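You operate a simulated robot arm through the tools that you are given. There is no shell and no other tool. Be economical: measure what you need, move in short steps, check, and stop when the job is done.

The job below is to be done with a simulated robot arm. You get a single attempt, and the scene is never put back.

JOB
Wipe the steel plate with the white cloth, then stand the 1 kg weight on it.
Fine: the weight with purple ring; the cloth goes back into its drawer, drawer shut again. Set down upright: one kilo weight with purple ring. What is to be rubbed or washed off counts as gone when no trace of it is left.

Only the result counts: the job must be done as asked and must still hold three seconds after the hand-in. Knocking over, shifting, dropping, spilling or breaking anything else fails it. Flat cloth is picked up by pressing the open fingertips on it (5 to 10 N) and closing them slowly along it; thin cloth reads only 2 to 8 mm in the jaws.

ROBOT AND FRAMES
A 6-joint arm with a two-finger gripper on a trunk, on a base that drives. Base frame: it is fixed to the floor where the robot stands at the start and does not move with it; the origin is under the middle of the robot, x ahead of it, y to its left, z up; the surface under the hand at the start is at about z = 0.86. Readings come in m, rad, newtons and seconds.
With the tool pointing down near the work surface it reaches from about 0.26 to 0.72 m from the robot's upright axis, wherever it stands. Its first joint turns from -2.897 to 2.897 rad. Places, roughly: drawer marked cloths [0.5, 0.1, 0.7]; inside of the drawer marked cloths [0.6, 0.1, 0.7]; steel plate [0.2, 0.4, 0.9]; top of the steel plate [0.2, 0.4, 0.9]. Payload 3.43 kg.
The tool frame sits at the grasp point between the pads (the TCP): z along the fingers, y along the line on which they close. The tips reach 0.02 m beyond it. Largest opening 0.124 m; the body of the gripper starts 0.093 m behind the TCP.
Orientation is that of the tool frame in the base frame, as a unit quaternion [x, y, z, w]. With the fingers straight down and closing along the base's y, the tool's x points along the base's -x, its y along +y and its z along -z.

CONTROLS
- The arm moves only by the tool step_arm. Its argument "series" is a list of rows, each an object (a shift or turn left out is 0, a gripper value left out holds the last) with "rotation": the turn, a rotation vector about the tool's x, y, z in degrees, a list of three; "offset": the shift along the tool's x, y, z in m, a list of three; "gripper": the gripper command, from -1 (fully open) to 1 (shut), values between in proportion. In form: [{"rotation": [rx, ry, rz], "offset": [tx, ty, tz], "gripper": gripper}, ...]. A call has 1 to 12 rows; each row is the pose to reach, as a shift and turn from the pose commanded when the call began, along the tool's axes at that moment. Each row takes 0.2 s and may step no farther than 0.05 m and 0.15 rad from the row before; otherwise, or with a gripper value out of range, the whole call is refused. Where a pose cannot be reached the arm comes as near as it can. A force on the tool above 90 N (or 10 N above the force at the start of the call, whichever is more), or a blocked arm, ends the call early, and 0.2 s more pass. Each finger travels about 0.153 m/s and halts on what it meets, pressing with about 27 N; the grip force reading is that of the motor and also rises with nothing between the fingers. The clock runs only during rows and for 0.2 s after the last one: add rows that repeat a pose to give the fingers time. It gives the time, the measured TCP pose, the force on the tool (base axes), the opening and the grip force at its end, in the units of the frame above (readings bear some noise), with the torque about the TCP (base axes, N m) and any sound that the robot's microphone picked up, and new pictures: "pictures" is both (left out), scene, wrist or none.
- Cameras (640 x 400 px; columns grow to the right, rows downward): "scene" is now at [0.003, 0.1592, 1.4589]; the picture's right is [0.11, -0.99, 0.00], its down [-0.91, -0.10, -0.40] and it looks along [0.40, 0.04, -0.91] (base axes); focal length 252 px, centre (320, 200). "wrist" rides on the gripper at [0.082, 0.014, -0.14] in the tool frame; the picture's right is [-0.17, 0.99, 0.00], its down [-0.83, -0.14, -0.54] and it looks along [-0.53, -0.09, 0.84] (tool axes); focal length 243 px, centre (320, 200). There is no depth. A picture from a camera that has moved, and an enlarged one, comes with that camera's place and axes in the base frame and with its lens.
- base_move(legs): drives the robot by 1 to 6 legs, each [ahead, left, turn to the left] in m, m and rad, along the robot's own axes; the way and the turn of a leg run together, so that a leg with both is an arc; at most 1.5 m and 3.142 rad a leg. The arm and the cameras ride along, it lands a little off, and it stops where it bumps. It gives what a move gives, and a new picture of the scene camera.
- head_to(pan, tilt): turns the head with the scene camera to pan (to the left, within 2.705 rad either way) and tilt (down, from -0.506 to 1.204), counted from straight ahead of the robot. It gives what a move gives, and a new picture of the scene camera.
- close_up(camera, box): a new picture of the part [left, top, right, bottom] of that camera's present view, enlarged. The clock stands still meanwhile.
- finish_job(): hands the job in; it is judged then, once.

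Work in short steps. Places have to be worked out from the pictures, the camera data and where the tool is seen: move nearer, look again, correct. Check each grasp and each placing, and mend what went wrong. You have 120 turns and 260 pictures in all, those below and enlarged ones among them. Open the gripper and draw the arm clear of the work before you hand the job in, unless the task says otherwise; then end with one line.

The tools are called after "Request:" as a command line: name --argument value ..., lists and objects as JSON in quotes. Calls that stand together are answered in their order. step_arm: Moves the arm, as the interface text tells. Its arguments: {"type":"object","properties":{"series":{"type":"array","items":{"type":"object","properties":{"rotation":{"type":"array","items":{"type":"number"}},"offset":{"type":"array","items":{"type":"number"}},"gripper":{"type":"number"}}}},"pictures":{"type":"string","enum":["both","scene","wrist","none"]}},"required":["series"]} The other tools are called the same way: base_move (legs) drives the base; head_to (pan, tilt) turns the head that bears the scene camera; close_up (camera, box) takes an enlarged picture of a part of a camera's view; finish_job () hands the job in.

At the start:

```text
time_s: 0.0
position: [0.3992, 0.066, 1.0787]
tool_rot: [0.0, 1.0, 0.0, 0.001]
wrist_force: [6.1, 0.9, 0.7]
ft_torque: [-0.17, 0.7, 0.02]
grip_width: 0.1241
grip_force: 0.0
robot x, y, heading: [0.0007, -0.0039, 0.002]
head pan, tilt: [0.105, 1.155]
```

scene: 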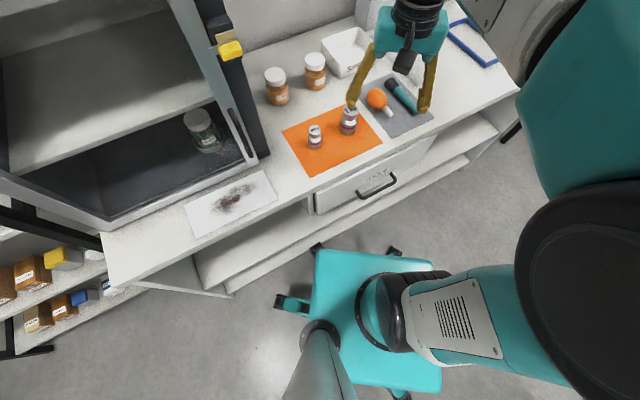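
wrist: 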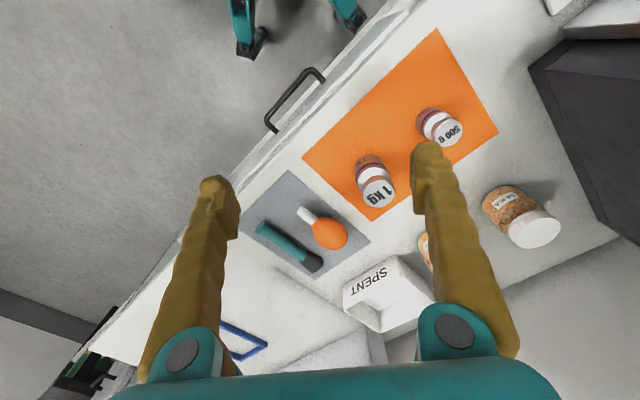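

The scene shows the stained plate left, the drawer with a handle, and weights on the orange mat. I look closer at weights, drawer and plate.

Request:
close_up --camera "scene" --box '[260, 50, 460, 175]'

Request:
close_up --camera "scene" --box '[170, 140, 410, 290]'

Request:
close_up --camera "wrist" --box '[240, 20, 520, 220]'

```text
3.20 times, centred on (360, 112) of scene
camera zoom: at [0.003, 0.1592, 1.4589], right [0.11, -0.99, 0.0], down [-0.91, -0.1, -0.4], along [0.4, 0.04, -0.91], focal length 806 px, centre (192, 480)
```

zoom: 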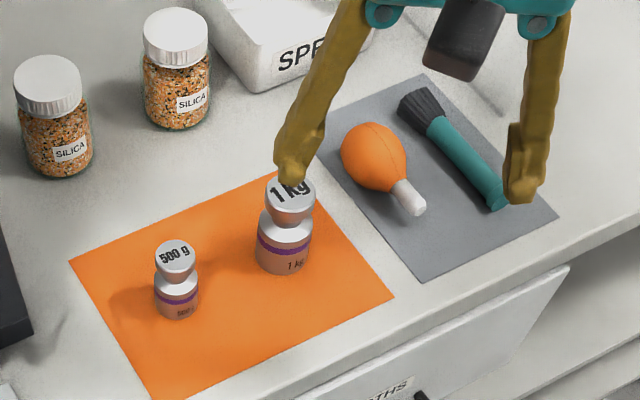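

```text
2.67 times, centred on (290, 215) of scene
camera zoom: at [0.003, 0.1592, 1.4589], right [0.11, -0.99, 0.0], down [-0.91, -0.1, -0.4], along [0.4, 0.04, -0.91], focal length 672 px, centre (400, 160)
```

zoom: 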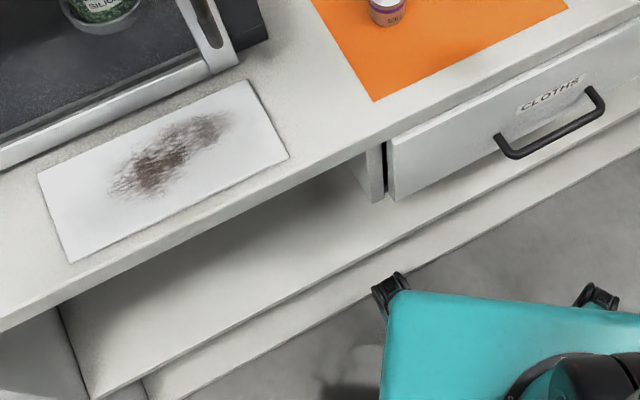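

```text
2.00 times, centred on (380, 120) of wrist
camera zoom: at [0.3172, 0.079, 1.2179], right [0.17, 0.99, 0.0], down [0.83, -0.14, 0.54], along [0.53, -0.09, -0.84], focal length 485 px, centre (200, 360)
```

zoom: 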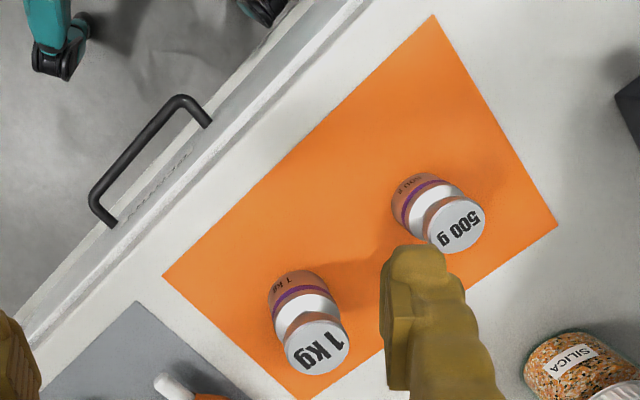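

I estimate the bench front is yawed ~0.62 rad, handle bar midpoint near (0.39, 0.0, 0.705), and plate centre (0.23, 0.41). Before moving the base I look left at the cabinet by the plate, and behind.

Request:
head_to --pan 1.0 --tilt 0.75

Request:
head_to --pan -2.3 --tilt 0.75

Request:
head_to --pan 2.6 --tilt 0.75

```text
time_s: 1.2
position: [0.396, 0.0641, 1.0822]
tool_rot: [-0.002, 1.0, 0.001, 0.002]
wrist_force: [1.1, -0.3, 3.6]
ft_torque: [0.06, 0.12, -0.01]
grip_width: 0.1237
grip_force: 0.5
robot x, y, heading: [-0.0003, -0.0024, 0.005]
head pan, tilt: [1.0, 0.75]
camera scene: at [-0.0142, 0.2195, 1.4891], right [0.84, -0.54, 0.0], down [-0.37, -0.57, -0.73], along [0.39, 0.62, -0.68], focal length 252 px, centre (320, 200)
```

scene: 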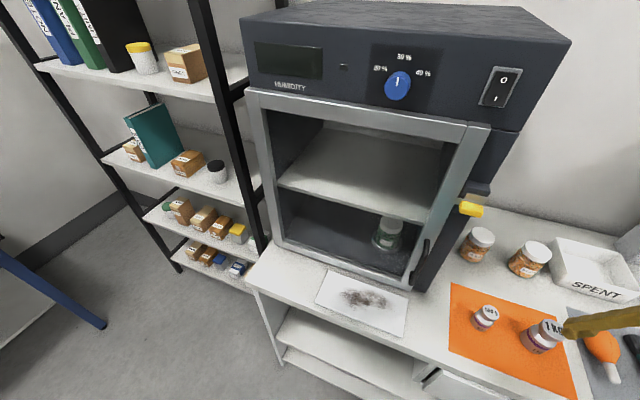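

```text
time_s: 4.0
position: [0.3977, 0.0689, 1.0801]
tool_rot: [-0.003, 1.0, 0.0, 0.0]
wrist_force: [-2.4, 0.7, -0.1]
ft_torque: [-0.05, -0.3, 0.04]
grip_width: 0.1238
grip_force: 0.0
robot x, y, heading: [-0.0005, -0.0007, 0.002]
head pan, tilt: [-2.3, 0.75]
camera scene: at [-0.1165, 0.092, 1.4903], right [-0.75, 0.67, 0.0], down [0.46, 0.51, -0.73], along [-0.49, -0.55, -0.68], focal length 252 px, centre (320, 200)
```

scene: 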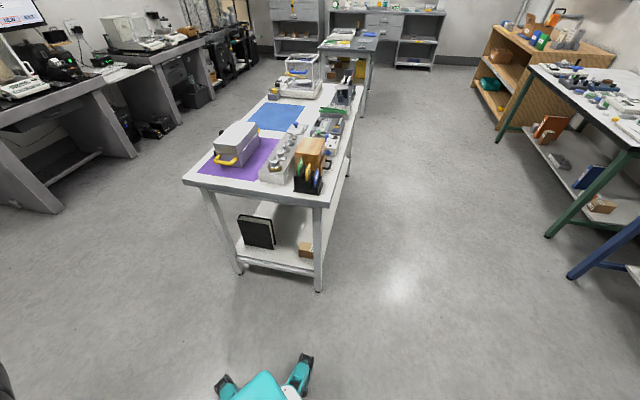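

```text
time_s: 7.9
position: [0.3974, 0.0664, 1.0815]
tool_rot: [-0.002, 1.0, 0.001, 0.003]
wrist_force: [2.7, 2.3, -0.1]
ft_torque: [-0.28, 0.21, -0.01]
grip_width: 0.1242
grip_force: 0.0
robot x, y, heading: [-0.0049, -0.004, 0.005]
head pan, tilt: [2.601, 0.75]
camera scene: at [-0.1323, 0.1911, 1.4886], right [0.51, 0.86, 0.0], down [0.59, -0.35, -0.73], along [-0.63, 0.37, -0.68], focal length 252 px, centre (320, 200)
```

scene: 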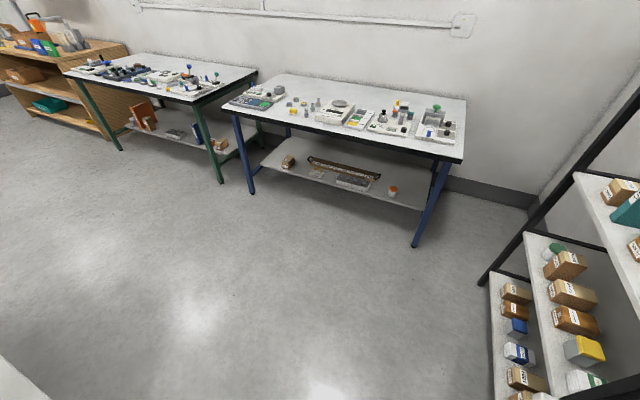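

Space behind is free and the chamber's door is closed. I back off, right, and turn to square up with the bench.

Request:
base_move --legs '[[-0.13, -0.125, 0], [0, 0, 0.62]]'

Request:
head_to --pan -0.2 --tilt 1.0

```text
time_s: 15.5
position: [0.1541, 0.1648, 1.081]
tool_rot: [-0.315, 0.949, 0.001, 0.001]
wrist_force: [-0.3, -2.3, 1.1]
ft_torque: [0.29, -0.1, 0.0]
grip_width: 0.1241
grip_force: 0.1
robot x, y, heading: [-0.126, -0.1246, 0.649]
head pan, tilt: [2.601, 0.75]
camera scene: at [-0.3471, -0.0467, 1.4901], right [-0.1, 0.99, 0.0], down [0.68, 0.07, -0.73], along [-0.73, -0.08, -0.68], focal length 252 px, centre (320, 200)
```

scene: 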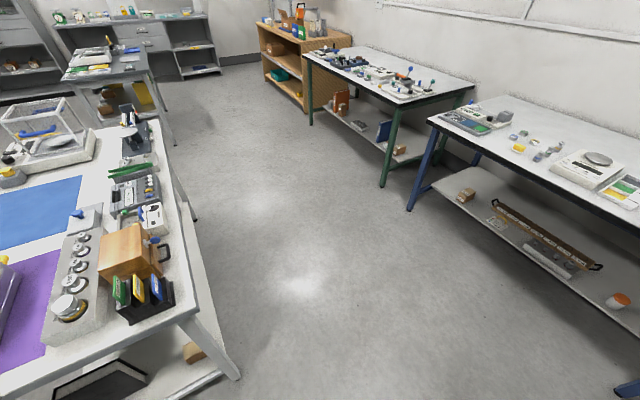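

```text
time_s: 18.0
position: [0.1518, 0.1666, 1.0804]
tool_rot: [-0.317, 0.948, 0.001, 0.003]
wrist_force: [-1.7, 2.4, 10.0]
ft_torque: [-0.26, -0.21, -0.02]
grip_width: 0.1241
grip_force: 0.1
robot x, y, heading: [-0.1236, -0.1217, 0.653]
head pan, tilt: [-0.201, 1.0]
camera scene: at [-0.2031, -0.007, 1.4695], right [0.43, -0.9, 0.0], down [-0.76, -0.37, -0.54], along [0.49, 0.24, -0.84], focal length 252 px, centre (320, 200)
```

scene: 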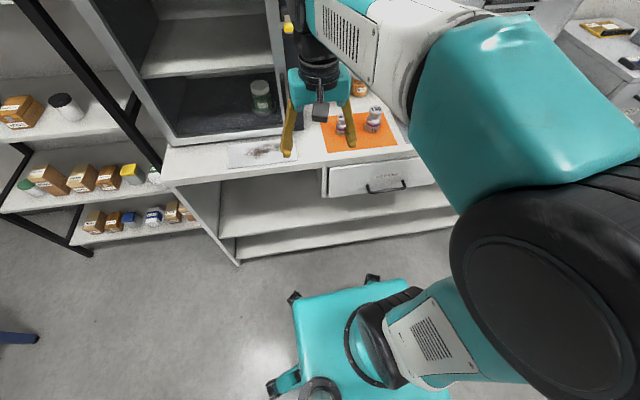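

I'm at (-0.124,-0.123), heading 0.65. I zoom on the drawer and the plate to refine yaw, handle position and gap.

Request:
close_up --camera "scene" --box '[320, 140, 448, 220]'

Request:
close_up --camera "wrist" --box '[0, 0, 640, 400]'

```text
5.00 times, centred on (384, 180) of scene
camera zoom: at [-0.2031, -0.007, 1.4695], right [0.43, -0.9, 0.0], down [-0.76, -0.37, -0.54], along [0.49, 0.24, -0.84], focal length 1260 px, centre (0, 300)
```

zoom: 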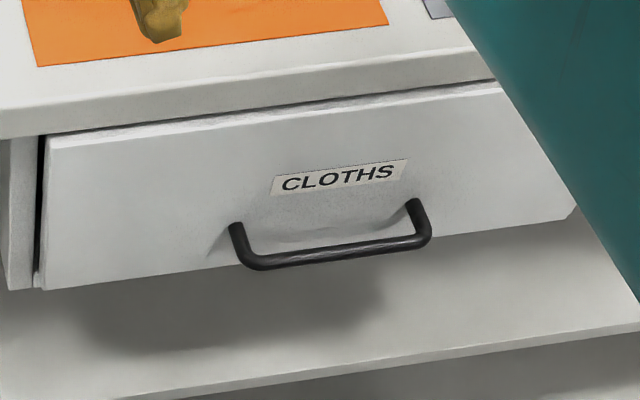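

```text
1.00 times, centred on (320, 200) of wrist (not enlarged: the box is as wide or as high as the picture)
camera zoom: at [0.0764, 0.1279, 1.2201], right [-0.46, 0.89, 0.0], down [0.74, 0.39, 0.54], along [0.48, 0.25, -0.84], focal length 243 px, centre (320, 200)
```

zoom: 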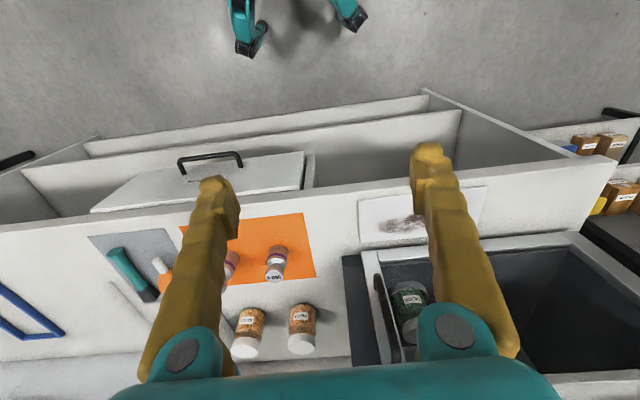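

Handle bar mid ≈ (0.389, 0.0, 0.705), standoff ≈ 3.5 cm. I rotate the tool 90° about its axis and shift right in front of the drawer, in free air.

Request:
step_arm --series '[{"rotation": [0, 0, 8.34], "offset": [0, -0.025, 0.01], "gripper": -1}, {"rotation": [0, 0, 16.68], "offset": [0, -0.05, 0.02]}, {"rotation": [0, 0, 25], "offset": [0, -0.075, 0.03]}, {"rotation": [0, 0, 33.36], "offset": [0, -0.1, 0.04]}, {"rotation": [0, 0, 41.7], "offset": [0, -0.125, 0.05]}, {"rotation": [0, 0, 50], "offset": [0, -0.15, 0.06]}, {"rotation": [0, 0, 58.4], "offset": [0, -0.175, 0.07]}, {"rotation": [0, 0, 66.7], "offset": [0, -0.2, 0.08]}, {"rotation": [0, 0, 75], "offset": [0, -0.225, 0.09]}, {"rotation": [0, 0, 83.4], "offset": [0, -0.25, 0.1]}, {"rotation": [0, 0, 91.7], "offset": [0, -0.27, 0.1]}, {"rotation": [0, 0, 91.7], "offset": [0, -0.27, 0.1]}]' --pictures "scene"

```text
time_s: 20.6
position: [0.3151, -0.0496, 0.9808]
tool_rot: [0.462, 0.887, 0.0, -0.001]
wrist_force: [-3.1, 0.4, -1.6]
ft_torque: [-0.05, -0.3, -0.02]
grip_width: 0.1239
grip_force: 0.0
robot x, y, heading: [-0.1278, -0.1228, 0.646]
head pan, tilt: [-0.201, 1.0]
camera scene: at [-0.2026, -0.008, 1.4716], right [0.43, -0.9, 0.0], down [-0.76, -0.36, -0.54], along [0.49, 0.23, -0.84], focal length 252 px, centre (320, 200)
```

scene: 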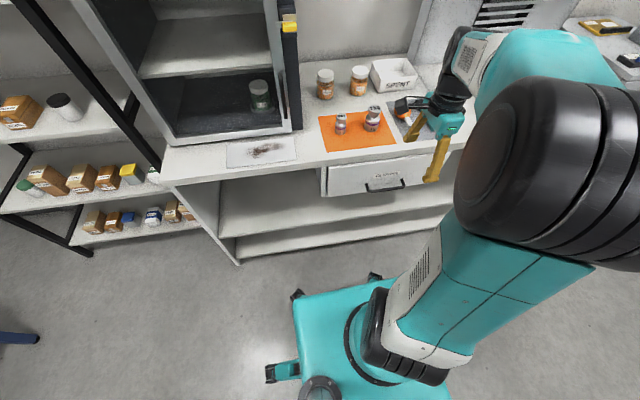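

Orientation now: camera side left, closing along the inward direction. I tilt 60° toward the drawer while descending in front of the handle.

Request:
step_arm --series '[{"rotation": [-7.5, 0, 0], "offset": [0, -0.01, 0.02], "gripper": -0.2}, {"rotation": [-15, 0, 0], "offset": [0, -0.02, 0.04]}, {"rotation": [-22.5, 0, 0], "offset": [0, -0.03, 0.07]}, {"rotation": [-30, 0, 0], "offset": [0, -0.03, 0.1]}, {"rotation": [-37.5, 0, 0], "offset": [0, -0.03, 0.13]}, {"rotation": [-45, 0, 0], "offset": [0, -0.03, 0.16]}, {"rotation": [-52.5, 0, 0], "offset": [0, -0.03, 0.19]}, {"rotation": [-60, 0, 0], "offset": [0, -0.025, 0.216]}, {"rotation": [-60, 0, 0], "offset": [0, -0.02, 0.216]}, {"rotation": [-60, 0, 0], "offset": [0, -0.02, 0.216]}]'

```text
time_s: 22.8
position: [0.3117, -0.0717, 0.7559]
tool_rot: [0.399, 0.767, 0.446, 0.229]
wrist_force: [-3.8, -1.2, 0.2]
ft_torque: [0.02, -0.13, -0.17]
grip_width: 0.0745
grip_force: 0.1
out of reach, approached as far as the arm can: row 6, 7, 8, 9, 10
robot x, y, heading: [-0.1213, -0.1265, 0.647]
head pan, tilt: [-0.201, 1.0]
camera scene: at [-0.2005, -0.0106, 1.4713], right [0.43, -0.9, 0.0], down [-0.76, -0.36, -0.54], along [0.49, 0.23, -0.84], focal length 252 px, centre (320, 200)
camera wrist: at [0.1706, -0.0715, 0.8374], right [0.5, 0.14, 0.85], down [0.04, -0.99, 0.14], along [0.87, -0.04, -0.5], focal length 243 px, centre (320, 200)
```

scene: 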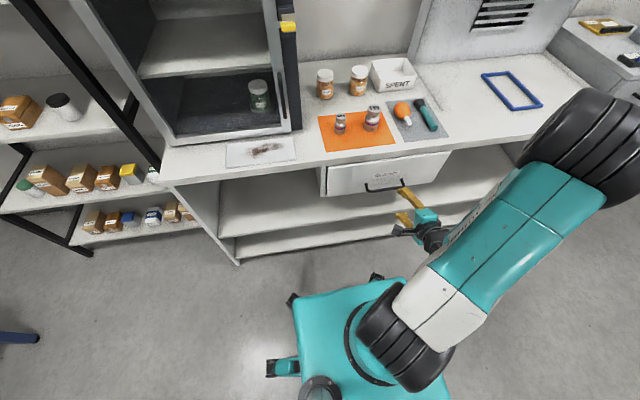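
wrist: 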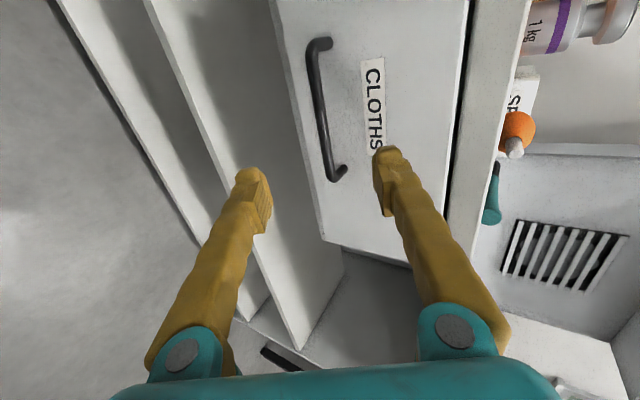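

The tilted pose is reachable only marginally this close, and pulling back would not be. I drive back 0.2 m and square up heading to 0.623 so the pull has room.

Request:
base_move --legs '[[-0.2, 0.005, -0.024]]'

Request:
close_up --camera "wrist" --box '[160, 0, 640, 300]'

```text
time_s: 26.5
position: [0.1507, -0.1891, 0.7586]
tool_rot: [0.406, 0.764, 0.443, 0.236]
wrist_force: [2.7, 1.6, 3.8]
ft_torque: [-0.33, 0.56, -0.03]
grip_width: 0.0744
grip_force: 0.0
robot x, y, heading: [-0.2922, -0.238, 0.62]
head pan, tilt: [-0.201, 1.0]
camera scene: at [-0.3663, -0.1161, 1.4698], right [0.41, -0.91, 0.0], down [-0.77, -0.34, -0.54], along [0.49, 0.22, -0.84], focal length 252 px, centre (320, 200)
```

scene: 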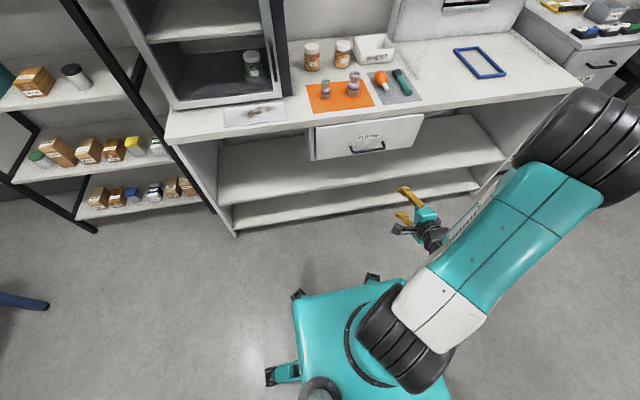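

```text
1.33 times, centred on (400, 150) of wrist
camera zoom: at [0.0092, -0.1855, 0.8383], right [0.5, 0.14, 0.86], down [0.02, -0.99, 0.15], along [0.87, -0.06, -0.49], focal length 324 px, centre (213, 267)
```

zoom: 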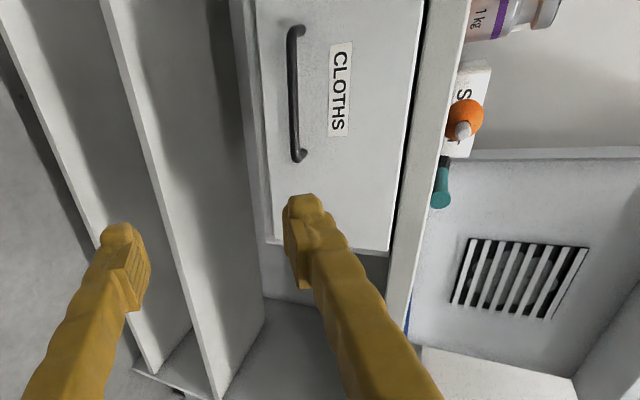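

Handle estimate confirmed from the wrist view (z≈0.703). I advance to a pre-grasp about 9 cm short along the approach line.

Request:
step_arm --series '[{"offset": [0.003, 0.02, 0.037], "gripper": -0.4}, {"offset": [0.006, 0.041, 0.073]}, {"offset": [0.009, 0.062, 0.109]}, {"offset": [0.012, 0.083, 0.145]}, {"offset": [0.015, 0.105, 0.182]}, {"offset": [0.015, 0.105, 0.182]}]'

```text
time_s: 27.9
position: [0.3182, -0.0641, 0.758]
tool_rot: [0.407, 0.764, 0.442, 0.236]
wrist_force: [-3.5, -0.9, 6.5]
ft_torque: [-0.26, 0.35, -0.1]
grip_width: 0.0869
grip_force: 0.0
robot x, y, heading: [-0.2913, -0.2362, 0.619]
head pan, tilt: [-0.201, 1.0]
camera scene: at [-0.3612, -0.1165, 1.4715], right [0.41, -0.91, 0.0], down [-0.77, -0.34, -0.54], along [0.49, 0.22, -0.84], focal length 252 px, centre (320, 200)
camera wrist: at [0.1764, -0.0594, 0.839], right [0.5, 0.14, 0.86], down [0.02, -0.99, 0.15], along [0.87, -0.06, -0.5], focal length 243 px, centre (320, 200)
```

scene: 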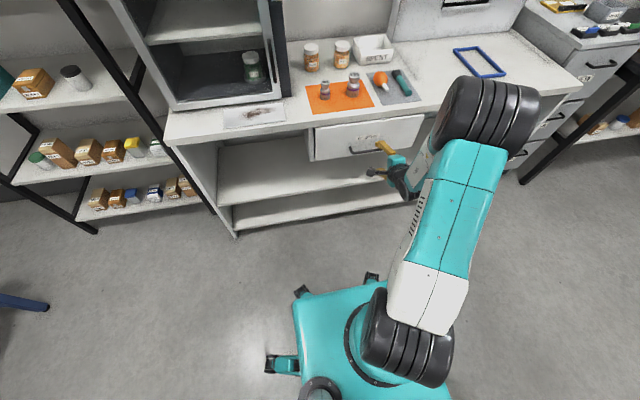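
wrist: 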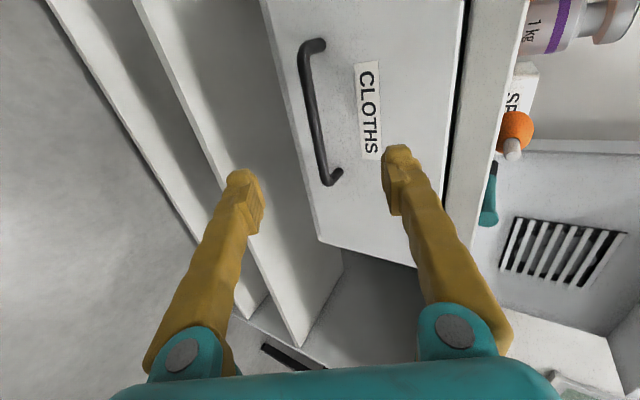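

I narrow the jaws to ~5 cm and advance along the approach axis, stopping a little short to check.

Request:
step_arm --series '[{"offset": [0.006, 0, 0.03], "gripper": 0.2}, {"offset": [0.012, 0, 0.055]}, {"offset": [0.012, 0, 0.07]}, {"offset": [0.012, 0, 0.07]}]' --pictures "wrist"

```text
time_s: 28.9
position: [0.3599, -0.0128, 0.7251]
tool_rot: [0.406, 0.764, 0.442, 0.236]
wrist_force: [-2.7, -1.8, 3.6]
ft_torque: [-0.09, 0.16, 0.0]
grip_width: 0.0496
grip_force: 0.0
robot x, y, heading: [-0.2942, -0.2383, 0.626]
head pan, tilt: [-0.201, 1.0]
camera wrist: at [0.2186, -0.0097, 0.8054], right [0.5, 0.14, 0.86], down [0.02, -0.99, 0.15], along [0.87, -0.06, -0.49], focal length 243 px, centre (320, 200)
```

wrist: 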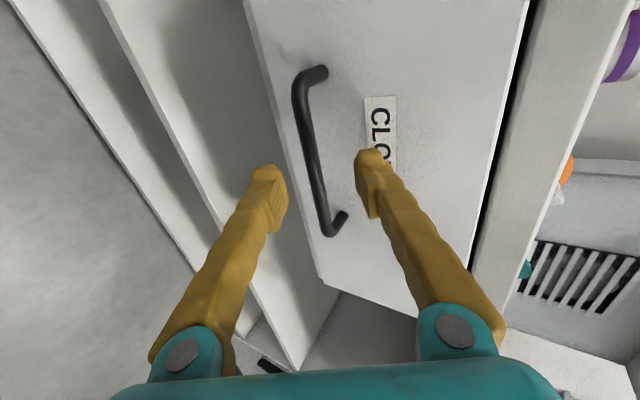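

The bar lies between the fingers. I advance the last 2.8 cm and close.

Request:
step_arm --series '[{"offset": [0, 0, 0.014]}, {"offset": [0, 0, 0.027]}, {"offset": [0, 0, 0.027], "gripper": 0.6}, {"offset": [0, 0, 0.027], "gripper": 1}, {"offset": [0, 0, 0.027], "gripper": 1}]' --pictures "wrist"

```text
time_s: 30.1
position: [0.3754, -0.0093, 0.7106]
tool_rot: [0.41, 0.762, 0.441, 0.238]
wrist_force: [-6.3, -1.8, -4.8]
ft_torque: [0.04, -0.25, 0.05]
grip_width: 0.0063
grip_force: 34.0
robot x, y, heading: [-0.297, -0.2401, 0.614]
head pan, tilt: [-0.201, 1.0]
camera wrist: at [0.2348, -0.0039, 0.7906], right [0.5, 0.13, 0.86], down [0.01, -0.99, 0.15], along [0.87, -0.07, -0.5], focal length 243 px, centre (320, 200)
```

wrist: 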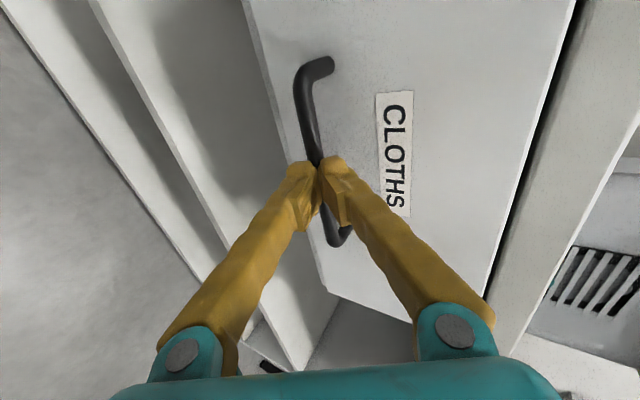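

The bar is gripped (6 mm, 34 N). I pull straight out along the bench normal.

Request:
step_arm --series '[{"offset": [0, -0.01, -0.0173], "gripper": 1}, {"offset": [0, -0.02, -0.0346]}, {"offset": [0, -0.03, -0.052]}, {"offset": [0, -0.045, -0.078]}, {"offset": [0, -0.06, -0.104]}, {"offset": [0, -0.075, -0.13]}, {"offset": [0, -0.09, -0.156]}, {"offset": [0, -0.105, -0.182]}, {"offset": [0, -0.105, -0.182]}]'

```text
time_s: 32.1
position: [0.2068, -0.1232, 0.7068]
tool_rot: [0.408, 0.763, 0.442, 0.237]
wrist_force: [2.4, -1.7, -13.8]
ft_torque: [0.83, -1.09, 0.24]
grip_width: 0.0
grip_force: 34.6
robot x, y, heading: [-0.2921, -0.234, 0.616]
head pan, tilt: [-0.201, 1.0]
camera scene: at [-0.3633, -0.115, 1.4689], right [0.4, -0.92, 0.0], down [-0.77, -0.34, -0.54], along [0.49, 0.22, -0.84], focal length 252 px, centre (320, 200)
camera wrist: at [0.0655, -0.1182, 0.787], right [0.5, 0.13, 0.86], down [0.01, -0.99, 0.15], along [0.87, -0.06, -0.5], focal length 243 px, centre (320, 200)
```

scene: 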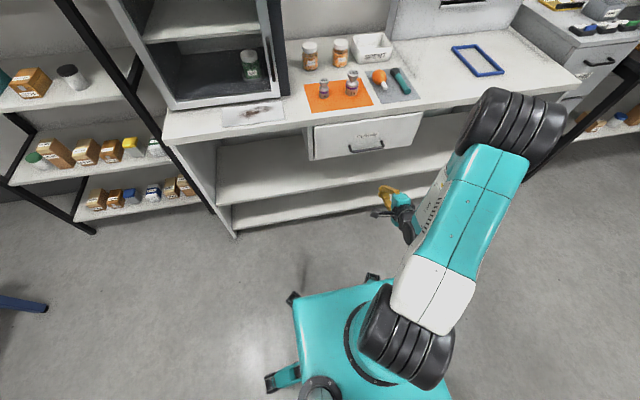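
wrist: 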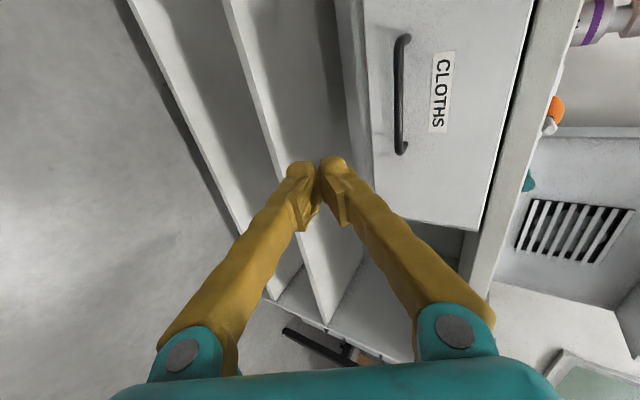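

It slipped off the tips: the bar was ~1.7 cm past the TCP. I reopen, re-approach and go ~1.5 cm deeper this time.

Request:
step_arm --series '[{"offset": [0, 0.02, 0.037], "gripper": 0.3}, {"offset": [0, 0.04, 0.07]}, {"offset": [0, 0.06, 0.105]}, {"offset": [0, 0.08, 0.142]}, {"offset": [0, 0.093, 0.165]}, {"offset": [0, 0.1, 0.178]}, {"offset": [0, 0.1045, 0.1895]}, {"offset": [0, 0.1045, 0.1895]}, {"offset": [0, 0.1045, 0.1895]}]' --pictures "wrist"

```text
time_s: 34.1
position: [0.3886, -0.0013, 0.7057]
tool_rot: [0.405, 0.765, 0.443, 0.235]
wrist_force: [-0.6, -3.3, -0.3]
ft_torque: [0.19, -0.1, 0.15]
grip_width: 0.0434
grip_force: 0.1
robot x, y, heading: [-0.2922, -0.2421, 0.629]
head pan, tilt: [-0.201, 1.0]
camera wrist: at [0.2476, 0.0036, 0.7869], right [0.5, 0.14, 0.86], down [0.02, -0.99, 0.15], along [0.87, -0.06, -0.5], focal length 243 px, centre (320, 200)
```

wrist: 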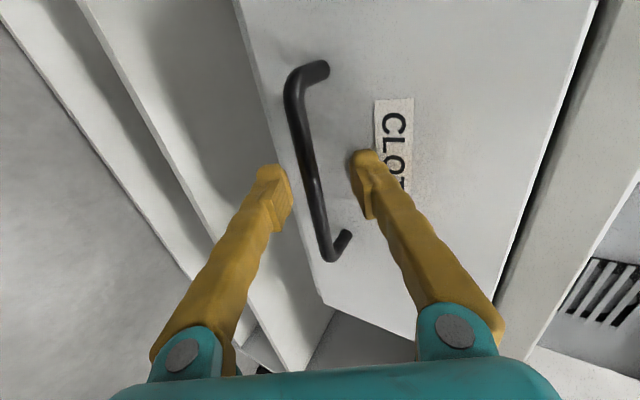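

Bar seems ~1 cm beyond the TCP; I advance 8 mm more and close fully.

Request:
step_arm --series '[{"offset": [0, 0, 0.005]}, {"offset": [0, 0, 0.009]}, {"offset": [0, 0, 0.009], "gripper": 0.7}, {"offset": [0, 0, 0.009], "gripper": 1}, {"offset": [0, 0, 0.009], "gripper": 1}]' --pictures "wrist"

Request:
close_up --camera "wrist" --box '[240, 100, 400, 200]'

```text
time_s: 35.3
position: [0.3906, 0.0033, 0.6973]
tool_rot: [0.407, 0.766, 0.44, 0.232]
wrist_force: [-24.0, 21.8, -12.0]
ft_torque: [-0.2, -0.29, -0.15]
grip_width: 0.006
grip_force: 35.1
robot x, y, heading: [-0.2957, -0.2374, 0.625]
head pan, tilt: [-0.201, 1.0]
camera wrist: at [0.2504, 0.0076, 0.7785], right [0.51, 0.14, 0.85], down [0.02, -0.99, 0.15], along [0.86, -0.06, -0.5], focal length 243 px, centre (320, 200)
```

wrist: 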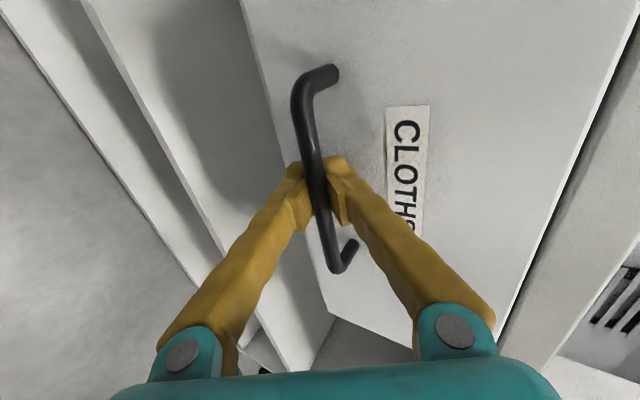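

```text
4.00 times, centred on (320, 150) of wrist
camera zoom: at [0.2504, 0.0076, 0.7785], right [0.51, 0.14, 0.85], down [0.02, -0.99, 0.15], along [0.86, -0.06, -0.5], focal length 970 px, centre (320, 400)
```

zoom: 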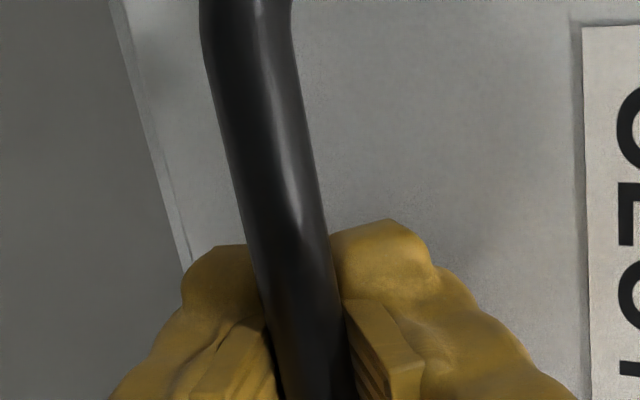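

The bar now sits properly between the pads. Pull again, slower.

Request:
step_arm --series '[{"offset": [0, -0.0075, -0.013], "gripper": 1}, {"offset": [0, -0.015, -0.026]}, {"offset": [0, -0.0225, -0.039]}, {"offset": [0, -0.03, -0.052]}, {"offset": [0, -0.04, -0.0693]}, {"offset": [0, -0.05, -0.0866]}, {"offset": [0, -0.06, -0.104]}, {"offset": [0, -0.07, -0.121]}, {"offset": [0, -0.08, -0.1386]}, {"offset": [0, -0.09, -0.156]}, {"offset": [0, -0.1, -0.173]}, {"offset": [0, -0.1, -0.173]}]'

```text
time_s: 37.9
position: [0.22, -0.1081, 0.6971]
tool_rot: [0.404, 0.767, 0.441, 0.231]
wrist_force: [-13.6, 24.5, -20.0]
ft_torque: [-0.24, -0.45, -0.84]
grip_width: 0.0061
grip_force: 36.8
robot x, y, heading: [-0.2939, -0.2405, 0.626]
head pan, tilt: [-0.201, 1.0]
camera scene: at [-0.3668, -0.12, 1.4688], right [0.41, -0.91, 0.0], down [-0.76, -0.35, -0.54], along [0.49, 0.22, -0.84], focal length 252 px, centre (320, 200)
camera wrist: at [0.0792, -0.1058, 0.7796], right [0.51, 0.14, 0.85], down [0.03, -0.99, 0.15], along [0.86, -0.05, -0.5], focal length 243 px, centre (320, 200)
```

scene: 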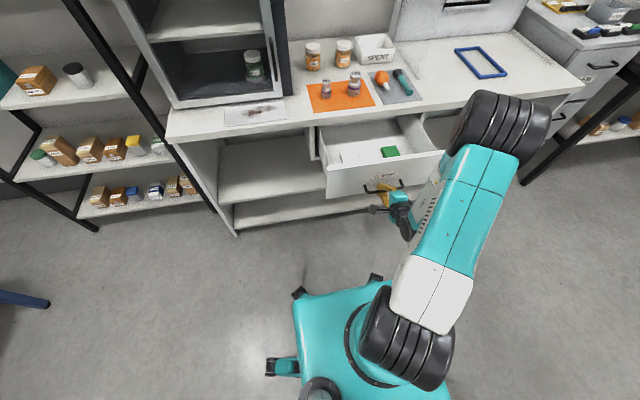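
wrist: 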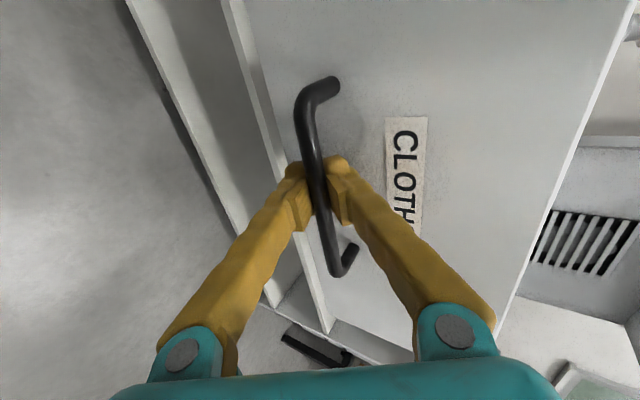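

The drawer is open 0.2 m. I zoom in to see its contents.

Request:
close_up --camera "scene" --box '[304, 90, 464, 190]'

```text
4.00 times, centred on (384, 140) of scene
camera zoom: at [-0.3668, -0.12, 1.4688], right [0.41, -0.91, 0.0], down [-0.76, -0.35, -0.54], along [0.49, 0.22, -0.84], focal length 1008 px, centre (64, 440)
```

zoom: 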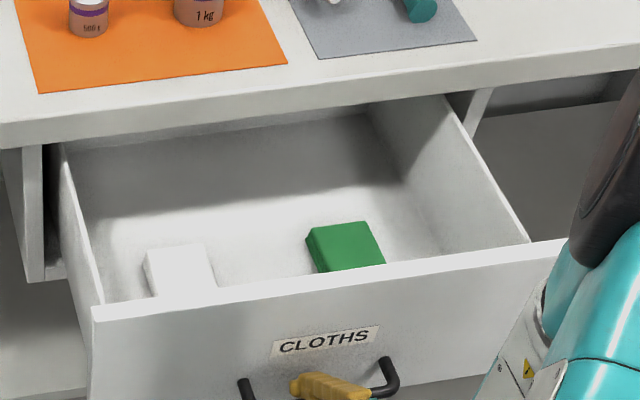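

The white folded cloth lies left-front, its back edge near n≈0.335 (close to the bench edge). I pull another 5 cm for clearance, then release.

Request:
step_arm --series '[{"offset": [0, -0.0075, -0.013], "gripper": 1}, {"offset": [0, -0.015, -0.026]}, {"offset": [0, -0.0225, -0.039]}, {"offset": [0, -0.0275, -0.0476]}, {"offset": [0, -0.0275, -0.0476]}, {"offset": [0, -0.0275, -0.0476], "gripper": 0.3}, {"offset": [0, -0.0275, -0.0476], "gripper": 0.3}]' --pictures "scene"

```text
time_s: 39.5
position: [0.1832, -0.1388, 0.7027]
tool_rot: [0.405, 0.763, 0.444, 0.236]
wrist_force: [-3.0, 0.2, 7.6]
ft_torque: [-0.45, 0.51, -0.22]
grip_width: 0.0433
grip_force: 0.0
robot x, y, heading: [-0.2915, -0.2398, 0.618]
head pan, tilt: [-0.201, 1.0]
camera scene: at [-0.3652, -0.1227, 1.4714], right [0.41, -0.91, 0.0], down [-0.77, -0.34, -0.54], along [0.49, 0.22, -0.84], focal length 252 px, centre (320, 200)
```

scene: 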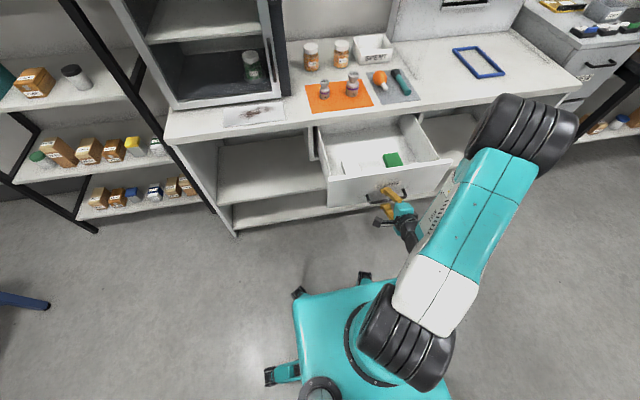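

Drawer released. I retreat from the handle and lift.

Request:
step_arm --series '[{"offset": [0, 0, -0.03], "gripper": 0.0}, {"offset": [0, 0, -0.06]}, {"offset": [0, 0.035, -0.08]}, {"offset": [0, 0.07, -0.1]}, {"offset": [0, 0.105, -0.12]}, {"offset": [0, 0.14, -0.14]}, {"offset": [0, 0.175, -0.16]}, {"offset": [0, 0.21, -0.18]}, {"offset": [0, 0.245, -0.2]}]' --pictures "scene"

```text
time_s: 41.5
position: [0.1482, -0.1725, 1.0093]
tool_rot: [0.413, 0.765, 0.439, 0.227]
wrist_force: [-6.6, 1.5, -2.1]
ft_torque: [0.04, -0.64, -0.47]
grip_width: 0.0618
grip_force: 0.0
out of reach, approached as far as the arm can: row 3, 4, 5, 6, 7, 8, 9
robot x, y, heading: [-0.2939, -0.2385, 0.619]
head pan, tilt: [-0.201, 1.0]
camera scene: at [-0.3659, -0.1192, 1.4702], right [0.41, -0.91, 0.0], down [-0.77, -0.34, -0.54], along [0.49, 0.22, -0.84], focal length 252 px, centre (320, 200)
```

scene: 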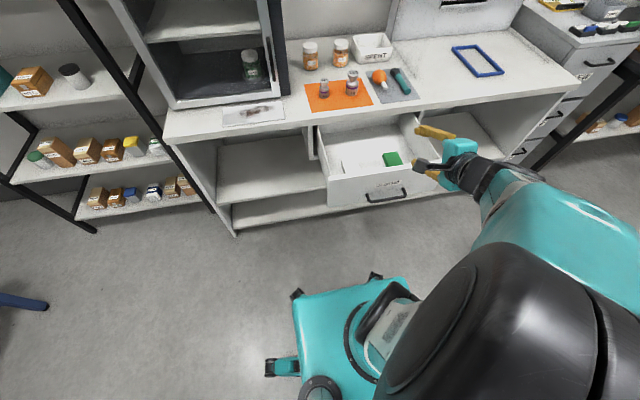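

I untilt back to vertical while moving forward over the open drawer at z≈1.0.

Request:
step_arm --series '[{"rotation": [7.5, 0, 0], "offset": [0, 0.0125, 0.0217], "gripper": -1}, {"rotation": [15, 0, 0], "offset": [0, 0.025, 0.0433]}, {"rotation": [22.5, 0, 0], "offset": [0, 0.0375, 0.065]}, {"rotation": [30, 0, 0], "offset": [0, 0.05, 0.0866]}, {"rotation": [37.5, 0, 0], "offset": [0, 0.0625, 0.108]}, {"rotation": [45, 0, 0], "offset": [0, 0.075, 0.13]}, {"rotation": [52.5, 0, 0], "offset": [0, 0.0875, 0.1516]}, {"rotation": [60, 0, 0], "offset": [0, 0.1, 0.173]}, {"rotation": [60, 0, 0], "offset": [0, 0.1, 0.173]}]' --pictures "wrist"

```text
time_s: 43.5
position: [0.3092, -0.0587, 1.0185]
tool_rot: [0.472, 0.882, 0.001, -0.001]
wrist_force: [-1.4, 2.0, -3.5]
ft_torque: [-0.21, -0.18, 0.01]
grip_width: 0.1242
grip_force: 0.1
robot x, y, heading: [-0.2947, -0.2402, 0.631]
head pan, tilt: [-0.201, 1.0]
camera wrist: at [0.2747, 0.0163, 1.1574], right [0.91, 0.41, 0.0], down [0.35, -0.77, 0.54], along [0.22, -0.49, -0.84], focal length 243 px, centre (320, 200)
```

wrist: 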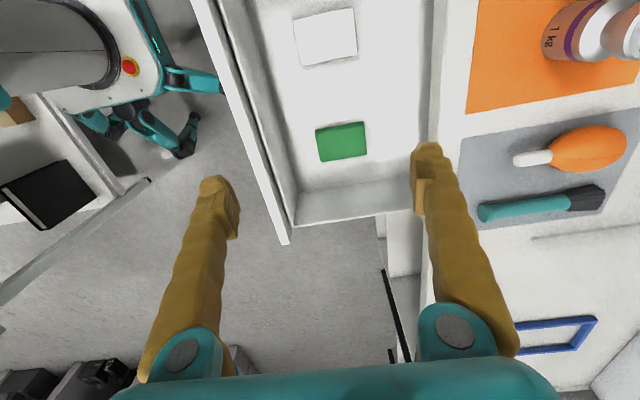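

The white cloth is 0.065 (lateral) × 0.09, centred at about (0.279, 0.028), z≈0.69. I rotate the tool back so the jaws close parallel to the bench front and move above the cloth.

Request:
step_arm --series '[{"rotation": [0, 0, -8.36], "offset": [0.008, 0.0025, 0.0], "gripper": -1}, {"rotation": [0, 0, -16.7], "offset": [0.016, 0.005, 0.0]}, {"rotation": [0, 0, -25.1], "offset": [0.024, 0.0075, 0.0]}, {"rotation": [0, 0, -33.5], "offset": [0.032, 0.01, 0.01]}, {"rotation": [0, 0, -41.8], "offset": [0.04, 0.0125, 0.02]}, {"rotation": [0, 0, -50.2], "offset": [0.048, 0.015, 0.03]}, {"rotation": [0, 0, -58.5], "offset": [0.056, 0.0175, 0.04]}, {"rotation": [0, 0, -66.9], "offset": [0.064, 0.02, 0.05]}, {"rotation": [0, 0, -75.3], "offset": [0.072, 0.022, 0.06]}, {"rotation": [0, 0, -83.6], "offset": [0.08, 0.024, 0.07]}, {"rotation": [0, 0, -92], "offset": [0.086, 0.026, 0.08]}, {"rotation": [0, 0, -92], "offset": [0.086, 0.026, 0.08]}]'

```text
time_s: 46.1
position: [0.2916, 0.0239, 0.9381]
tool_rot: [-0.308, 0.952, 0.001, 0.002]
wrist_force: [0.2, 0.6, 0.1]
ft_torque: [-0.16, -0.01, 0.02]
grip_width: 0.1242
grip_force: 0.1
robot x, y, heading: [-0.291, -0.2354, 0.607]
head pan, tilt: [-0.201, 1.0]
camera scene: at [-0.3591, -0.1216, 1.4701], right [0.4, -0.92, 0.0], down [-0.77, -0.33, -0.54], along [0.49, 0.22, -0.84], focal length 252 px, centre (320, 200)
camera wrist: at [0.2169, -0.0145, 1.0774], right [-0.44, 0.9, 0.0], down [0.75, 0.37, 0.54], along [0.49, 0.24, -0.84], focal length 243 px, centre (320, 200)
```

scene: 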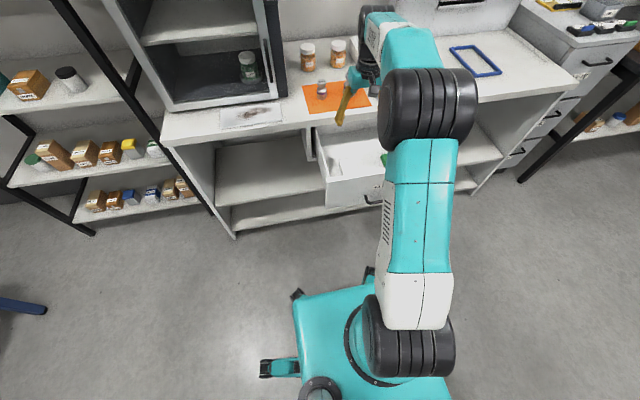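
wrist: 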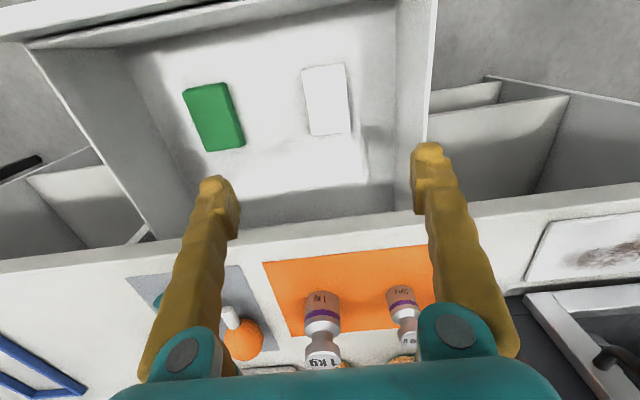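

Cloth centre confirmed at (0.278, 0.028). I descend to about 2.5 cm above it with jaws at ~5 cm.

Request:
step_arm --series '[{"offset": [0.005, 0.006, 0.04], "gripper": 0.15}, {"offset": [0.009, 0.012, 0.085]}, {"offset": [0.009, 0.012, 0.13]}, {"offset": [0.009, 0.012, 0.17]}, {"offset": [0.009, 0.012, 0.2]}, {"offset": [0.009, 0.012, 0.2]}]'

```text
time_s: 47.5
position: [0.2749, 0.0316, 0.7388]
tool_rot: [-0.308, 0.951, 0.0, 0.005]
wrist_force: [8.0, 2.9, 3.5]
ft_torque: [-0.26, 0.86, 0.01]
grip_width: 0.0528
grip_force: 0.0
robot x, y, heading: [-0.296, -0.2378, 0.621]
head pan, tilt: [-0.201, 1.0]
camera scene: at [-0.3661, -0.1221, 1.4685], right [0.41, -0.91, 0.0], down [-0.77, -0.35, -0.54], along [0.49, 0.23, -0.84], focal length 252 px, centre (320, 200)
camera wrist: at [0.1978, -0.0062, 0.8775], right [-0.44, 0.9, 0.0], down [0.75, 0.37, 0.55], along [0.49, 0.25, -0.84], focal length 243 px, centre (320, 200)
```

scene: 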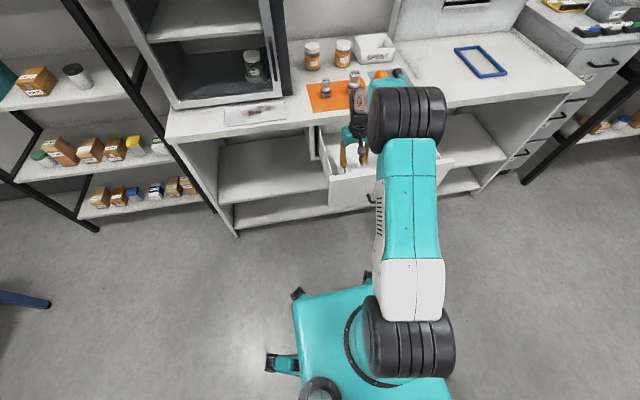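
wrist: 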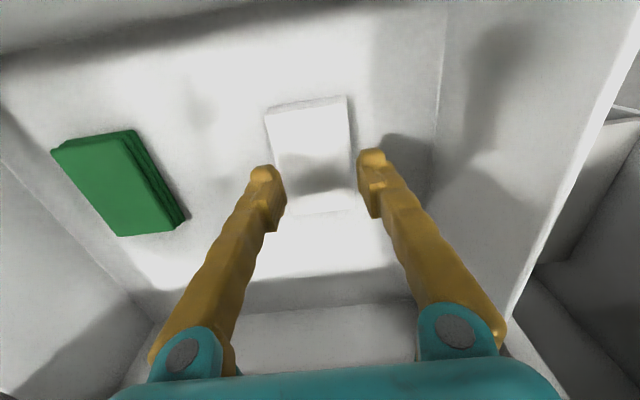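

Jaws are centred over the folded cloth. I lower in small steps watching force.

Request:
step_arm --series '[{"offset": [0.008, -0.002, 0.008]}, {"offset": [0.008, -0.002, 0.016]}, {"offset": [0.008, -0.002, 0.016]}]' --pictures "none"

Request:
step_arm --series '[{"offset": [0, 0, 0.003]}, {"offset": [0, 0, 0.006]}, {"offset": [0, 0, 0.006]}]' --pictures "wrist"

```text
time_s: 48.3
position: [0.2661, 0.0281, 0.7248]
tool_rot: [-0.306, 0.952, 0.001, 0.003]
wrist_force: [0.6, -0.1, -4.1]
ft_torque: [0.09, 0.17, -0.02]
grip_width: 0.0529
grip_force: 0.1
robot x, y, heading: [-0.2929, -0.2376, 0.614]
head pan, tilt: [-0.201, 1.0]
```

```text
time_s: 49.1
position: [0.2692, 0.0282, 0.7179]
tool_rot: [-0.31, 0.951, 0.001, 0.002]
wrist_force: [-1.2, 0.5, 5.4]
ft_torque: [-0.03, -0.15, 0.02]
grip_width: 0.0527
grip_force: 0.1
robot x, y, heading: [-0.2933, -0.2331, 0.625]
head pan, tilt: [-0.201, 1.0]
camera wrist: at [0.1945, -0.0107, 0.857], right [-0.45, 0.89, 0.0], down [0.75, 0.38, 0.54], along [0.48, 0.24, -0.84], focal length 243 px, centre (320, 200)
```

wrist: 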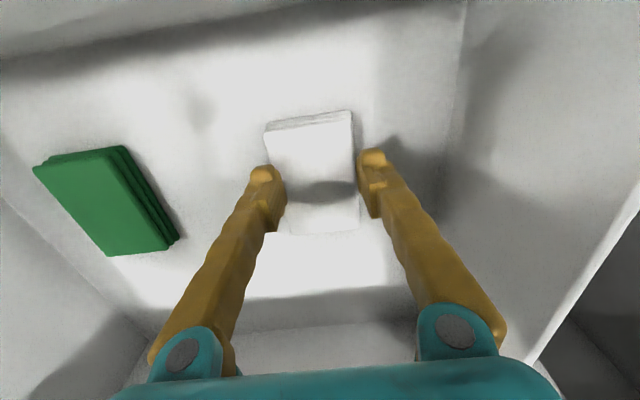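

No clear contact yet (noise ±5 N). I narrow the jaws a bit, shift 3 mm, and go lower.

Request:
step_arm --series '[{"offset": [0, -0.004, 0.0], "gripper": 0.3}, {"offset": [0, -0.004, 0.003]}, {"offset": [0, -0.004, 0.006]}, {"offset": [0, -0.004, 0.006]}]' --pictures "wrist"

Request:
step_arm --series '[{"offset": [0, 0, 0.002]}, {"offset": [0, 0, 0.004]}, {"offset": [0, 0, 0.004]}]' --pictures "none"

```text
time_s: 50.1
position: [0.273, 0.0231, 0.7136]
tool_rot: [-0.307, 0.952, 0.0, 0.005]
wrist_force: [-0.6, -0.7, 6.2]
ft_torque: [0.01, 0.0, 0.01]
grip_width: 0.0433
grip_force: 0.1
robot x, y, heading: [-0.2966, -0.232, 0.618]
head pan, tilt: [-0.201, 1.0]
camera wrist: at [0.1967, -0.0134, 0.8522], right [-0.44, 0.9, 0.0], down [0.75, 0.37, 0.55], along [0.49, 0.24, -0.84], focal length 243 px, centre (320, 200)
```

wrist: 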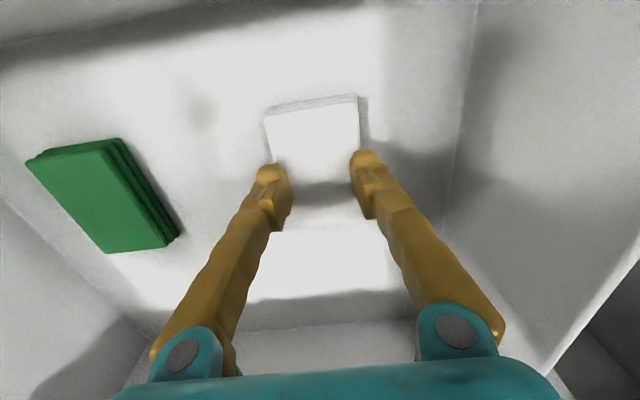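

```text
time_s: 50.9
position: [0.2726, 0.025, 0.7122]
tool_rot: [-0.309, 0.951, 0.001, 0.008]
wrist_force: [-0.5, -9.0, 56.5]
ft_torque: [0.52, 0.44, 0.25]
grip_width: 0.0425
grip_force: 0.1
robot x, y, heading: [-0.2911, -0.2413, 0.623]
head pan, tilt: [-0.201, 1.0]
```

Contact: 56 N is too much; I back off ~3 mm to get 5–10 N.

Request:
step_arm --series '[{"offset": [0, 0, -0.0015]}, {"offset": [0, 0, -0.0033]}, {"offset": [0, 0, -0.0033]}]' --pictures "wrist"

```text
time_s: 51.7
position: [0.2687, 0.0242, 0.7115]
tool_rot: [-0.31, 0.951, 0.0, 0.0]
wrist_force: [-8.3, 1.1, 18.3]
ft_torque: [0.27, -0.4, 0.02]
grip_width: 0.0426
grip_force: 0.1
robot x, y, heading: [-0.295, -0.2374, 0.618]
head pan, tilt: [-0.201, 1.0]
camera wrist: at [0.1925, -0.0142, 0.851], right [-0.45, 0.89, 0.0], down [0.75, 0.38, 0.54], along [0.48, 0.24, -0.84], focal length 243 px, centre (320, 200)
```

wrist: 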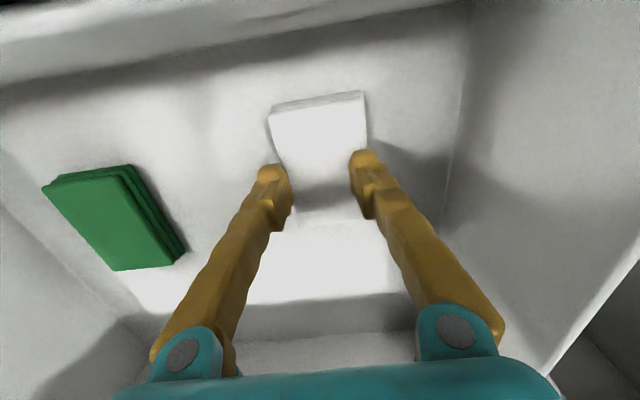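

Now about 18 N; I ease 0.7 mm more and close slowly along the cloth.

Request:
step_arm --series '[{"offset": [0, 0, -0.0007]}, {"offset": [0, 0, -0.0007], "gripper": 0.4}, {"offset": [0, 0, -0.0007], "gripper": 0.5}, {"offset": [0, 0, -0.0007], "gripper": 0.6}, {"offset": [0, 0, -0.0007], "gripper": 0.7}, {"offset": [0, 0, -0.0007], "gripper": 0.8}, {"offset": [0, 0, -0.0007], "gripper": 0.9}, {"offset": [0, 0, -0.0007], "gripper": 1}, {"offset": [0, 0, -0.0007], "gripper": 1}, {"offset": [0, 0, -0.0007], "gripper": 1}]' --pictures "wrist"

```text
time_s: 53.9
position: [0.2698, 0.0269, 0.711]
tool_rot: [-0.31, 0.951, 0.0, 0.001]
wrist_force: [-0.6, -0.1, -5.7]
ft_torque: [-0.05, -0.08, 0.0]
grip_width: 0.0
grip_force: 27.2
robot x, y, heading: [-0.2957, -0.2394, 0.616]
head pan, tilt: [-0.201, 1.0]
camera wrist: at [0.1949, -0.012, 0.8495], right [-0.45, 0.89, 0.0], down [0.75, 0.38, 0.54], along [0.49, 0.24, -0.84], focal length 243 px, centre (320, 200)
```

wrist: 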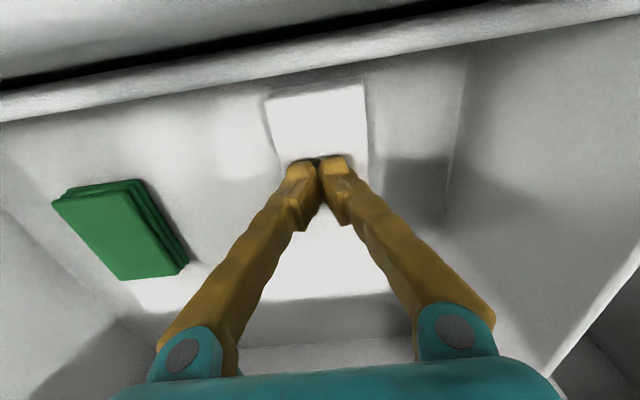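

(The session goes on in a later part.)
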